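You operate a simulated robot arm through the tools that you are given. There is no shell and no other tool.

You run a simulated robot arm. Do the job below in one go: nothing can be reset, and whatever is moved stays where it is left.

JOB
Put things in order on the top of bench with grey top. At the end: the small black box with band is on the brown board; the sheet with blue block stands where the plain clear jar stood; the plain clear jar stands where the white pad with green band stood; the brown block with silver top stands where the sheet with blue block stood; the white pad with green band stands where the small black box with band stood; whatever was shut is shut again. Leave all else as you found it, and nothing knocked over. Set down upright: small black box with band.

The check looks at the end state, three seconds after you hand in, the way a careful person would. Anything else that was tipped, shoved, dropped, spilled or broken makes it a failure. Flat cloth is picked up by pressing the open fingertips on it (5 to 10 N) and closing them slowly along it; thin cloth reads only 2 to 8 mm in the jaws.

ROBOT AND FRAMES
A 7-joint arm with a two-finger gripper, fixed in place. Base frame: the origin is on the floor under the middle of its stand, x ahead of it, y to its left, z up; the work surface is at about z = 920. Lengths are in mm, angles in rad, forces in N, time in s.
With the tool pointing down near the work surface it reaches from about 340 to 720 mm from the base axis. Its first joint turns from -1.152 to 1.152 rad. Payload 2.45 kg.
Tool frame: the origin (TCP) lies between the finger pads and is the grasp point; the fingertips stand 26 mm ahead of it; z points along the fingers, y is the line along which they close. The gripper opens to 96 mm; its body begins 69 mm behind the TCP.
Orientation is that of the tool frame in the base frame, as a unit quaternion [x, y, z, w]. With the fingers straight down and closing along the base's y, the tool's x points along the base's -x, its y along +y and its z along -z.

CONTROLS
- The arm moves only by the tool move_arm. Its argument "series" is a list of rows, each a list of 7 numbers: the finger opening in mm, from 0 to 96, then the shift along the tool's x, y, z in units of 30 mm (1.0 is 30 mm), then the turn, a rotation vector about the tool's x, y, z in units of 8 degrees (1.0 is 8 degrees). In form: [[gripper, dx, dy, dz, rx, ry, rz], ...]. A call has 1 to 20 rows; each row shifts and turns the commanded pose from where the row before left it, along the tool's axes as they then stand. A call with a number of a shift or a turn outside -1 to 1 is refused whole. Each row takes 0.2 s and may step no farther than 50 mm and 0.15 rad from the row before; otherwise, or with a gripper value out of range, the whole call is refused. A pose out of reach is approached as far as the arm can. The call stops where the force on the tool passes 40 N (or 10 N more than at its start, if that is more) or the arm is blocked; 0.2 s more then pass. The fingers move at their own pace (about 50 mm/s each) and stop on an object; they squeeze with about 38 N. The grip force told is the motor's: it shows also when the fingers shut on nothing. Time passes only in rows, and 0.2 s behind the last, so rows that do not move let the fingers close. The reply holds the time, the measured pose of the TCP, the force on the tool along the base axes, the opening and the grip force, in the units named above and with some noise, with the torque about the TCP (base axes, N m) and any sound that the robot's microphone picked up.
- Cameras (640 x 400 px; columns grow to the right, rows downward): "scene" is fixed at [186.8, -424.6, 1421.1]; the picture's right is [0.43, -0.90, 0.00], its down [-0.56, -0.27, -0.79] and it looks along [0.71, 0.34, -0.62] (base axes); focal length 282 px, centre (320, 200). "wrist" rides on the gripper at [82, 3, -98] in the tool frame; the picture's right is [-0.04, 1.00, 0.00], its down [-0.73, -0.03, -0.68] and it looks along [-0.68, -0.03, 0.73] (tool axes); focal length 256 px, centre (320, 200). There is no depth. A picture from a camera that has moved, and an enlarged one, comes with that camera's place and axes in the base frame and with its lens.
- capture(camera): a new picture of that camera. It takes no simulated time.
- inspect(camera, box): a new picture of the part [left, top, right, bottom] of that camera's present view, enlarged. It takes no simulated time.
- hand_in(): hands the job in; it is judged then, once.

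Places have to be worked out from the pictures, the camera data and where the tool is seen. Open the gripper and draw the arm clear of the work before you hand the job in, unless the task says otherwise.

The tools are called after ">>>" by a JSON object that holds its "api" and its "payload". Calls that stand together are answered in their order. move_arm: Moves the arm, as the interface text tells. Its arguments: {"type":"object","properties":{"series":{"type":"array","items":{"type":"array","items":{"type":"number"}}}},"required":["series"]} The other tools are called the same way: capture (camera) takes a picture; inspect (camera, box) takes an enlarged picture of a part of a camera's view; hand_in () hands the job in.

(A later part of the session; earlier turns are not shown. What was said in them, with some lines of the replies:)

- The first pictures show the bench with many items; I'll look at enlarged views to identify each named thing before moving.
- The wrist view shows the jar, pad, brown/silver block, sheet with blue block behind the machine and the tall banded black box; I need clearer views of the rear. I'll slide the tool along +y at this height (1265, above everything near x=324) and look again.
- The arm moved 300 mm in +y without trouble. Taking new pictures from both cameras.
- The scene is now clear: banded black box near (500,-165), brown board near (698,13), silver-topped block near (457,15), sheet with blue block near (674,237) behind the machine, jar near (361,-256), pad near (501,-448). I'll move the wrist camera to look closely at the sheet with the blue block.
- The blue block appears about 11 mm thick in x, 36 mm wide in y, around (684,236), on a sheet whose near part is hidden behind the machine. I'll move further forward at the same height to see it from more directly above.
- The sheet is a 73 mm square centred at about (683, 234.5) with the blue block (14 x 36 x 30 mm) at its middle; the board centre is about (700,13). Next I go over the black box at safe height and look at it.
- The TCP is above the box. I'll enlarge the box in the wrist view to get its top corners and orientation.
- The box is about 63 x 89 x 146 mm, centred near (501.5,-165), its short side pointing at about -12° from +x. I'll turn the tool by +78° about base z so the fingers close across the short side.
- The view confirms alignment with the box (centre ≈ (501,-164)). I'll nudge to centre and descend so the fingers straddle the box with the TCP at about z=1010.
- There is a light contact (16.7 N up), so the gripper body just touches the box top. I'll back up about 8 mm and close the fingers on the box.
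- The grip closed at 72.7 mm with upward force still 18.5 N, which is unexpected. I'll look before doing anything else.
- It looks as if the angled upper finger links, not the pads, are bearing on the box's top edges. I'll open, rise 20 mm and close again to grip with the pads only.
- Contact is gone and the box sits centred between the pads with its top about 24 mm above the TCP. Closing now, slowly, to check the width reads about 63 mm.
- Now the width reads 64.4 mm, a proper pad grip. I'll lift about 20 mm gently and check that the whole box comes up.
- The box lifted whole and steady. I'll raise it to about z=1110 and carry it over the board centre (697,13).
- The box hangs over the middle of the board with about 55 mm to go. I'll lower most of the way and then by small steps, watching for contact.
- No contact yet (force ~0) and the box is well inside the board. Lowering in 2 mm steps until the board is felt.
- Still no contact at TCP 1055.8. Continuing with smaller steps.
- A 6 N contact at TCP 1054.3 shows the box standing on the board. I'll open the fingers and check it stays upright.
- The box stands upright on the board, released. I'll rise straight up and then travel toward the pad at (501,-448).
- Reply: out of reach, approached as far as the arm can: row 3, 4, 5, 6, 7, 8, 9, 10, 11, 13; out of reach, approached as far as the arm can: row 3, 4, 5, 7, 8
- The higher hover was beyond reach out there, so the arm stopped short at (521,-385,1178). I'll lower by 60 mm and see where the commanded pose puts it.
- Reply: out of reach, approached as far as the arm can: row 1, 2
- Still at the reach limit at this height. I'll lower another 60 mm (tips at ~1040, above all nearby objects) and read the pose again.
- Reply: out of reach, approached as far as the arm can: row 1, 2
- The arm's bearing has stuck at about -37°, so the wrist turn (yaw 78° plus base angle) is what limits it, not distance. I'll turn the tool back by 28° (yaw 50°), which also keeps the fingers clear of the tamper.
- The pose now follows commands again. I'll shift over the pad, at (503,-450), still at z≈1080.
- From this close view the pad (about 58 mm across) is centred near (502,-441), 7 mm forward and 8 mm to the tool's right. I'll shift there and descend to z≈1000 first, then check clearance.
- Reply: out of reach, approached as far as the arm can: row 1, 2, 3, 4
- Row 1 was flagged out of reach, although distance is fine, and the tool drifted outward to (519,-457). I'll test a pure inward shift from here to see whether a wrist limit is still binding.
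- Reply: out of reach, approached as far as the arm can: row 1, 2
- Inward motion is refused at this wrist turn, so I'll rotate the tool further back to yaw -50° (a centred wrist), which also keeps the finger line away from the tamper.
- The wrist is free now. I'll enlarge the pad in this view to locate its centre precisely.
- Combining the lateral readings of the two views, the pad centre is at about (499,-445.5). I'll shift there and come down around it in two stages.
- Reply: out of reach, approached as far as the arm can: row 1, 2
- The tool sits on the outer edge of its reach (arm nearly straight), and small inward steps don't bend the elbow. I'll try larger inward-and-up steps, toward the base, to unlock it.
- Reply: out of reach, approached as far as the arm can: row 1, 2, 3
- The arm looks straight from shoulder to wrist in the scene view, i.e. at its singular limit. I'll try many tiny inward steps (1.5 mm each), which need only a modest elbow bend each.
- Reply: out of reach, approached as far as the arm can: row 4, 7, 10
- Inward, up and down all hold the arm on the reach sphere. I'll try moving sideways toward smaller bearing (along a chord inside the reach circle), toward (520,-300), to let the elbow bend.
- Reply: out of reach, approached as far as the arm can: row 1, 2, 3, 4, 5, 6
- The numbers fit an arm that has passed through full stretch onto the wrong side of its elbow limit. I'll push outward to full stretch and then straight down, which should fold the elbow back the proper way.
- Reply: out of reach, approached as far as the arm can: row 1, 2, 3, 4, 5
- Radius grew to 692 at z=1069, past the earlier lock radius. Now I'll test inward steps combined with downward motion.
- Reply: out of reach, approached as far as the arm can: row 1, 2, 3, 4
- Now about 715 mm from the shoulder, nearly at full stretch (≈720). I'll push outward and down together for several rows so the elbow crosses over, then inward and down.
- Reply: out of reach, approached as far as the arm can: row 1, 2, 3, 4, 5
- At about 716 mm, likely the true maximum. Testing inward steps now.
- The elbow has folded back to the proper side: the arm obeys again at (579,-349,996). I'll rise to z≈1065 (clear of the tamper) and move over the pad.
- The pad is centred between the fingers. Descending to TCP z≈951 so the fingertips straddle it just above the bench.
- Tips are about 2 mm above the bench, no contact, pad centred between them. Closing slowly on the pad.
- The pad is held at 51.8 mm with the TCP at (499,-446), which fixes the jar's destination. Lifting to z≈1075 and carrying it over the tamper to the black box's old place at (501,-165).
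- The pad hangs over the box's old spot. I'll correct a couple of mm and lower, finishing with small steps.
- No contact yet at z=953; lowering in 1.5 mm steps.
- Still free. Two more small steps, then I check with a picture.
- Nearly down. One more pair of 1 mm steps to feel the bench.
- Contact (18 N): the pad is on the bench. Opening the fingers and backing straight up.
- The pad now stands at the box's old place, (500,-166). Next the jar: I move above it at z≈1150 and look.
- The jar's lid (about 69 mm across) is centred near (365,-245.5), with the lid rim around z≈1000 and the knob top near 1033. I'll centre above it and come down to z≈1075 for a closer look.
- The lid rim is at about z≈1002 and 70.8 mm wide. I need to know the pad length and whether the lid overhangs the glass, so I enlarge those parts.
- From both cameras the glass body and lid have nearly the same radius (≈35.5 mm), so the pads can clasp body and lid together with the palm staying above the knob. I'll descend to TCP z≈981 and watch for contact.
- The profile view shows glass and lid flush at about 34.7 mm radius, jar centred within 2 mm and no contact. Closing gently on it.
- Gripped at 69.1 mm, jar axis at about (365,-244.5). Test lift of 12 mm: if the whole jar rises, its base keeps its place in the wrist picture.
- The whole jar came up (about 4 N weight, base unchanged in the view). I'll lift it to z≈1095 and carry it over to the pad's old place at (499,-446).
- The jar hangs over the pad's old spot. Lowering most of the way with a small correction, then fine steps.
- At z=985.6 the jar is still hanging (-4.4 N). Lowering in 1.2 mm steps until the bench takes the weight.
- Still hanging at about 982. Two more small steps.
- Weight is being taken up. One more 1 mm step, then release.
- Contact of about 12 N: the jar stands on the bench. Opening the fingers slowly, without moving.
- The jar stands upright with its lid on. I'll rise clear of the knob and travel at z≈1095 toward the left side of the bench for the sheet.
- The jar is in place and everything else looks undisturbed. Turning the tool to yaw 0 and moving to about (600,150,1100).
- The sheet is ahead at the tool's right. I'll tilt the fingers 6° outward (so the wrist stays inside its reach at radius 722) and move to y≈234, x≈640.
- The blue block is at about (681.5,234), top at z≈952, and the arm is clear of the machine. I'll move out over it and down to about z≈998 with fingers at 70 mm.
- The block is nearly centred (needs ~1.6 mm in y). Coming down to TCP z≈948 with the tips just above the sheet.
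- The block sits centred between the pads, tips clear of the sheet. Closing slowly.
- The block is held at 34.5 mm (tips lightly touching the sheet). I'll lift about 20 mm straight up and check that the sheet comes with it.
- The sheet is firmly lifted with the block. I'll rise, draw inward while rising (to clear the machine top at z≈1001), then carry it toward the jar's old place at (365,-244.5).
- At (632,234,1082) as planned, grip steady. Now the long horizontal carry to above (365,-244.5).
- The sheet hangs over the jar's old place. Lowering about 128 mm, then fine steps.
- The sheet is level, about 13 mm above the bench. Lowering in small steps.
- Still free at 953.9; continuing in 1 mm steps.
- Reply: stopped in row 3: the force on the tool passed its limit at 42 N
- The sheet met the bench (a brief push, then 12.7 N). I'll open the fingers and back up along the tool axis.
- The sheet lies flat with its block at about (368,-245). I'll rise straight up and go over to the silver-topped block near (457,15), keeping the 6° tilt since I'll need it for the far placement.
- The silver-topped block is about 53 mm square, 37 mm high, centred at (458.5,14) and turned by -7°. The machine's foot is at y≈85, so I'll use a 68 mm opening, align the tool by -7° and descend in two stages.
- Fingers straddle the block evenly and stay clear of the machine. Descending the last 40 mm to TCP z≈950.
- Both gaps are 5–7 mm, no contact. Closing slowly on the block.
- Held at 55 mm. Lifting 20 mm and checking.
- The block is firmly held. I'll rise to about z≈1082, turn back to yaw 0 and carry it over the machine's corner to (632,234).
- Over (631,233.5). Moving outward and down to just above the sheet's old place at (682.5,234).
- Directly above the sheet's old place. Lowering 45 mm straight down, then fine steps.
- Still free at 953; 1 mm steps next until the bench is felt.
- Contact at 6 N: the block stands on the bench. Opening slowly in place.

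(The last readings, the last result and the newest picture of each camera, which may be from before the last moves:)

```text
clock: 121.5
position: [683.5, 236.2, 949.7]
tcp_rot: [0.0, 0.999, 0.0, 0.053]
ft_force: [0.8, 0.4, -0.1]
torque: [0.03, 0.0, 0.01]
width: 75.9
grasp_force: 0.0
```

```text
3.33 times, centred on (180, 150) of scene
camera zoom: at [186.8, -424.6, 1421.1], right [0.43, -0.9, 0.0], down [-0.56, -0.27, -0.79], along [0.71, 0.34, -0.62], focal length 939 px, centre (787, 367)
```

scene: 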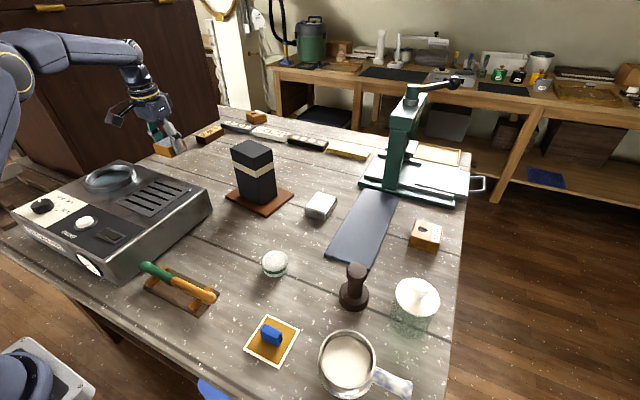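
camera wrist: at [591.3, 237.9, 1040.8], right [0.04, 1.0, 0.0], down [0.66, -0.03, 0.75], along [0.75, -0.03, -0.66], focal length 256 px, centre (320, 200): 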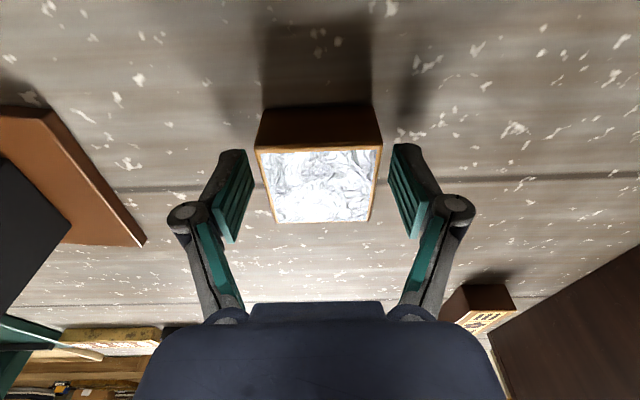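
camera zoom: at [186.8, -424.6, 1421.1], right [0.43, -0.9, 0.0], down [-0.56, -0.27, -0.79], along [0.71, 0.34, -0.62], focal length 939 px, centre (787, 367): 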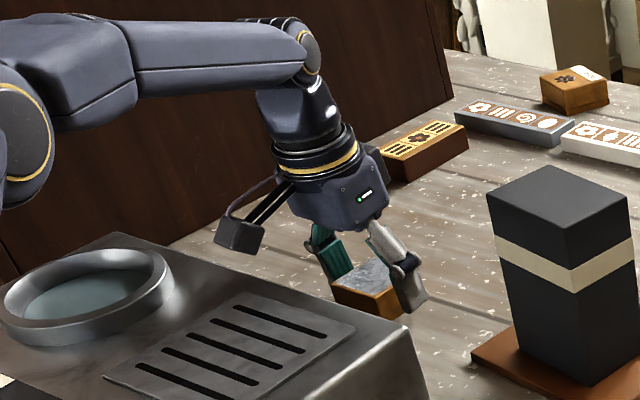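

The block stands free. I'll rise straight up, then draw inward and up.

>>> {"api": "move_arm", "payload": {"series": [[76, -0.04, 0, -0.4, 0, 0, 0], [76, -0.08, 0, -0.8, 0, 0, 0], [76, -0.05, 0, -0.5, 0, 0, 0], [76, 0.29, 0, -0.433, 0, 0, 0], [76, 0.29, 0, -0.433, 0, 0, 0], [76, 0.29, 0, -0.433, 0, 0, 0], [76, 0.29, 0, -0.433, 0, 0, 0], [76, 0.29, 0, -0.433, 0, 0, 0], [76, 0, 0, 0, 0, 0.75, 0], [76, 0, 0, 0, 0, 0, 0]]}}

>>> {"api": "capture", "payload": {"camera": "wrist"}}

```text
clock: 123.7
position: [631.5, 235.0, 1062.6]
tcp_rot: [0.0, 1.0, -0.001, 0.0]
ft_force: [-0.3, 1.4, 0.1]
torque: [-0.01, 0.03, -0.01]
width: 76.0
grasp_force: 0.1
```

```text
taken
camera wrist: at [549.7, 238.0, 1162.8], right [0.04, 1.0, 0.0], down [0.73, -0.03, 0.68], along [0.68, -0.03, -0.73], focal length 256 px, centre (320, 200)
```

wrist: 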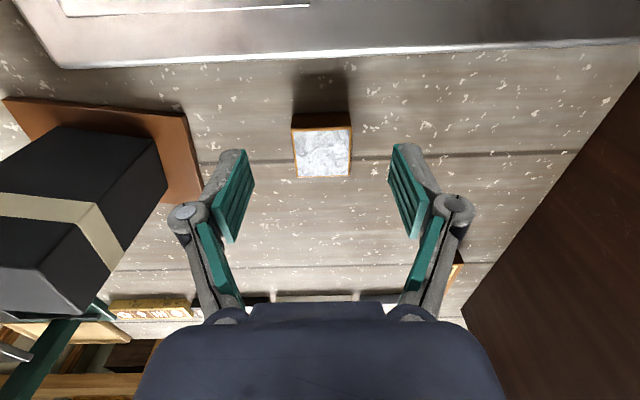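

The silver-topped block stands behind the machine where the sheet was. Withdrawing the arm up and back to a clear position.

>>> {"api": "move_arm", "payload": {"series": [[96, 0.5, -0.3, -0.9, 0, 0, 0], [96, 0.838, -0.597, -0.55, 0, 0, 0], [96, 0.838, -0.597, -0.55, 0, 0, 0], [96, 0.838, -0.597, -0.55, 0, 0, 0], [96, 0.838, -0.597, -0.55, 0, 0, 0], [96, 0.838, -0.597, -0.55, 0, 0, 0], [96, 0.838, -0.597, -0.55, 0, 0, 0], [96, 0.838, -0.597, -0.55, 0, 0, 0], [96, 0.838, -0.597, -0.55, 0, 0, 0], [96, 0.838, -0.597, -0.55, 0, 0, 0], [96, 0.838, -0.597, -0.55, 0, 0, 0], [96, 0.838, -0.597, -0.3, 0, 0, 0], [96, 0, 0, 0, 0, 0, 0]]}}

>>> {"api": "capture", "payload": {"camera": "scene"}}

>>> {"api": "capture", "payload": {"camera": "wrist"}}

>>> {"api": "inspect", "payload": {"camera": "scene", "box": [180, 120, 340, 240]}}

>>> {"api": "inspect", "payload": {"camera": "scene", "box": [230, 240, 450, 400]}}

```text
clock: 126.5
position: [340.9, 28.9, 1267.1]
tcp_rot: [-0.001, 1.0, -0.001, 0.001]
ft_force: [1.4, 0.9, -0.1]
torque: [0.0, 0.04, -0.02]
width: 95.8
grasp_force: 0.0
```

```text
taken
```

scene: 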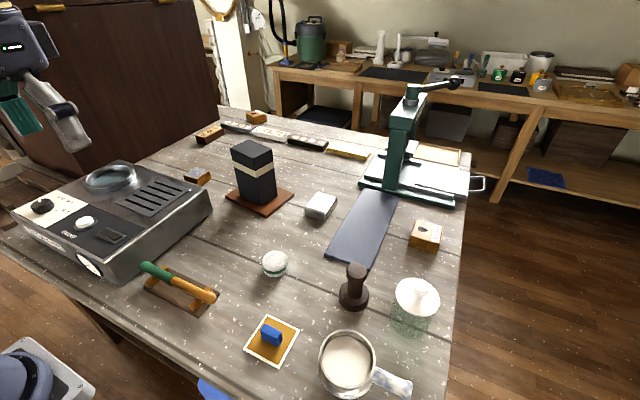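

```text
taken
camera wrist: at [259.1, 31.4, 1366.2], right [0.04, 1.0, 0.0], down [0.73, -0.03, 0.68], along [0.68, -0.03, -0.73], focal length 256 px, centre (320, 200)
```

wrist: 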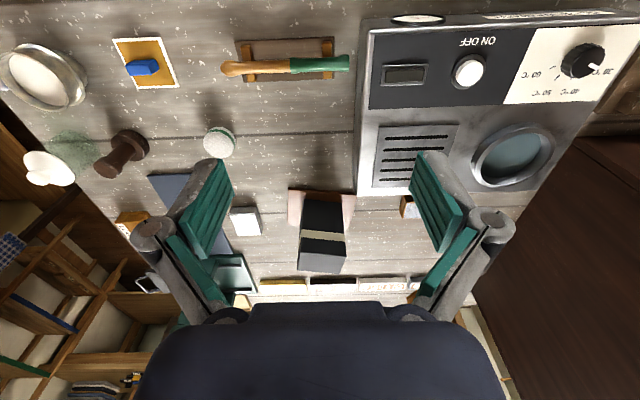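

```text
3.33 times, centred on (260, 180) of scene
camera zoom: at [186.8, -424.6, 1421.1], right [0.43, -0.9, 0.0], down [-0.56, -0.27, -0.79], along [0.71, 0.34, -0.62], focal length 939 px, centre (520, 267)
```

zoom: 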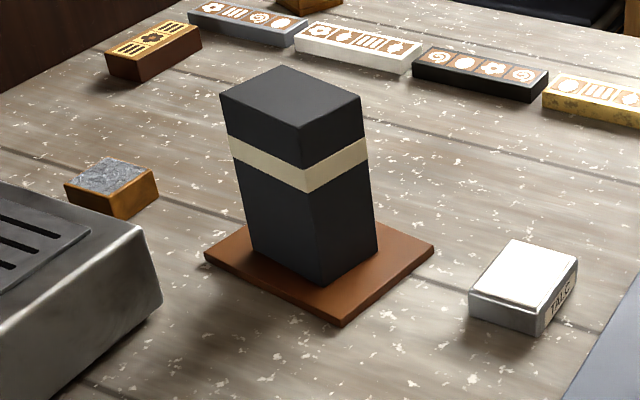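

```text
2.50 times, centred on (340, 320) of scene
camera zoom: at [186.8, -424.6, 1421.1], right [0.43, -0.9, 0.0], down [-0.56, -0.27, -0.79], along [0.71, 0.34, -0.62], focal length 704 px, centre (270, -100)
```

zoom: 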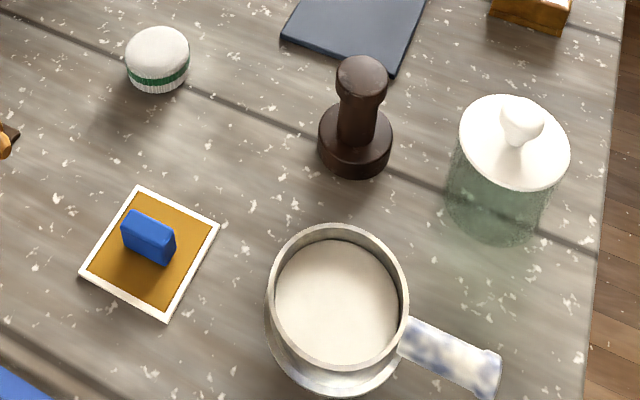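

Everything appears in place. I'll check the jar's seating and position more closely, as well as the other placements, before handing in.

>>> {"api": "inspect", "payload": {"camera": "scene", "box": [370, 260, 460, 350]}}

>>> {"api": "inspect", "payload": {"camera": "wrist", "box": [0, 20, 260, 200]}}

>>> {"api": "inspect", "payload": {"camera": "scene", "box": [150, 100, 310, 220]}}

```text
4.44 times, centred on (415, 305) of scene
camera zoom: at [186.8, -424.6, 1421.1], right [0.43, -0.9, 0.0], down [-0.56, -0.27, -0.79], along [0.71, 0.34, -0.62], focal length 1252 px, centre (-102, -267)
```

zoom: 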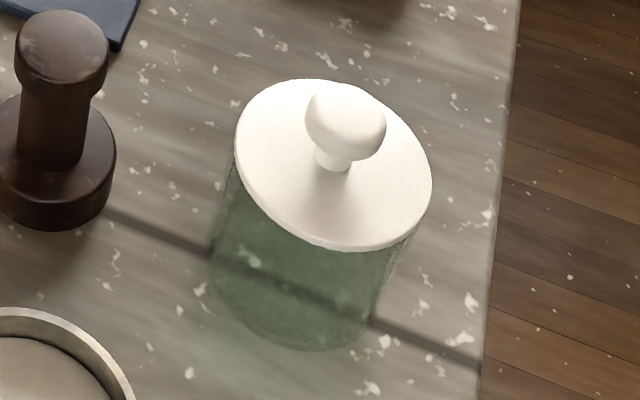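

```text
2.22 times, centred on (130, 110) of wrist
camera zoom: at [259.1, 31.4, 1366.2], right [0.04, 1.0, 0.0], down [0.73, -0.03, 0.68], along [0.68, -0.03, -0.73], focal length 569 px, centre (742, 400)
```

zoom: 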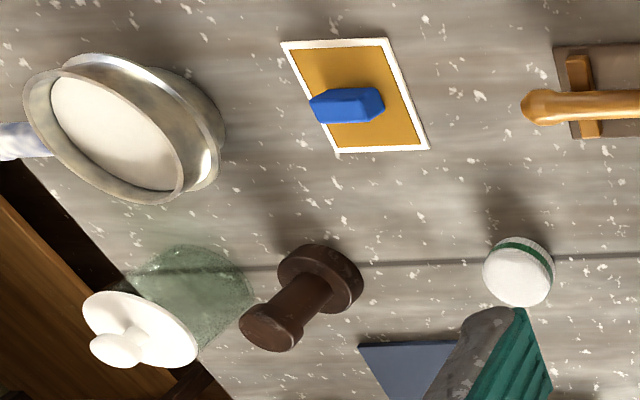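

```text
3.33 times, centred on (230, 160) of scene
camera zoom: at [186.8, -424.6, 1421.1], right [0.43, -0.9, 0.0], down [-0.56, -0.27, -0.79], along [0.71, 0.34, -0.62], focal length 939 px, centre (620, 333)
```

zoom: 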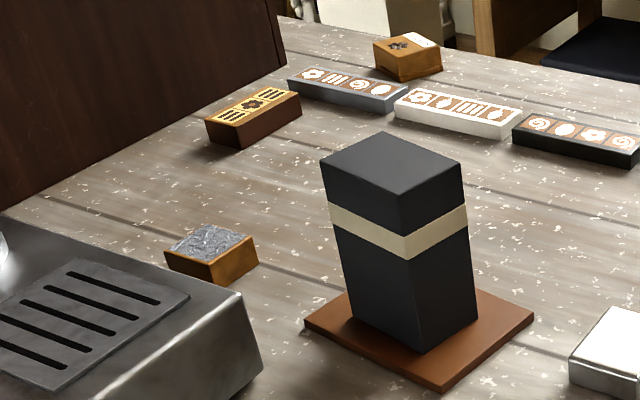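

The jar is upright with its lid seated at the pad's old place, the sheet lies where the jar stood, the pad where the black box stood, the silver-topped block where the sheet was, and the black box stands upright on the brown board. All other items look unmoved and the open gripper is clear of the work, so I hand in.

>>> {"api": "hand_in", "payload": {}}

```text
The job is handed in.
```

The bench is in order and the job is handed in. The last pictures, taken just before hand-in, showed everything where you asked for it:

- **Black box with band:** it stands upright on the brown board, near the middle.
- **White pad with green band:** it stands where the black box stood.
- **Clear jar:** it stands upright where the pad stood. It was carried whole, so its lid never came off.
- **Sheet with blue block:** it lies flat where the jar stood.
- **Brown block with silver top:** it stands behind the machine where the sheet was. I turned it about 7° so it sits square in the sheet's place.

By the arm's readings, each item is within about 3 mm of its target.

- **Black box grip:** the gripper pressed on the top of the black box twice, at under 20 N, before I found a good hold. The box was not marked or moved by this as far as the pictures show.
- **Arm position:** part-way through, the arm got stuck at full stretch near the pad. I worked it free without touching anything.

Nothing else on the bench looked moved in the final pictures. The gripper is open and the arm is clear of the work.
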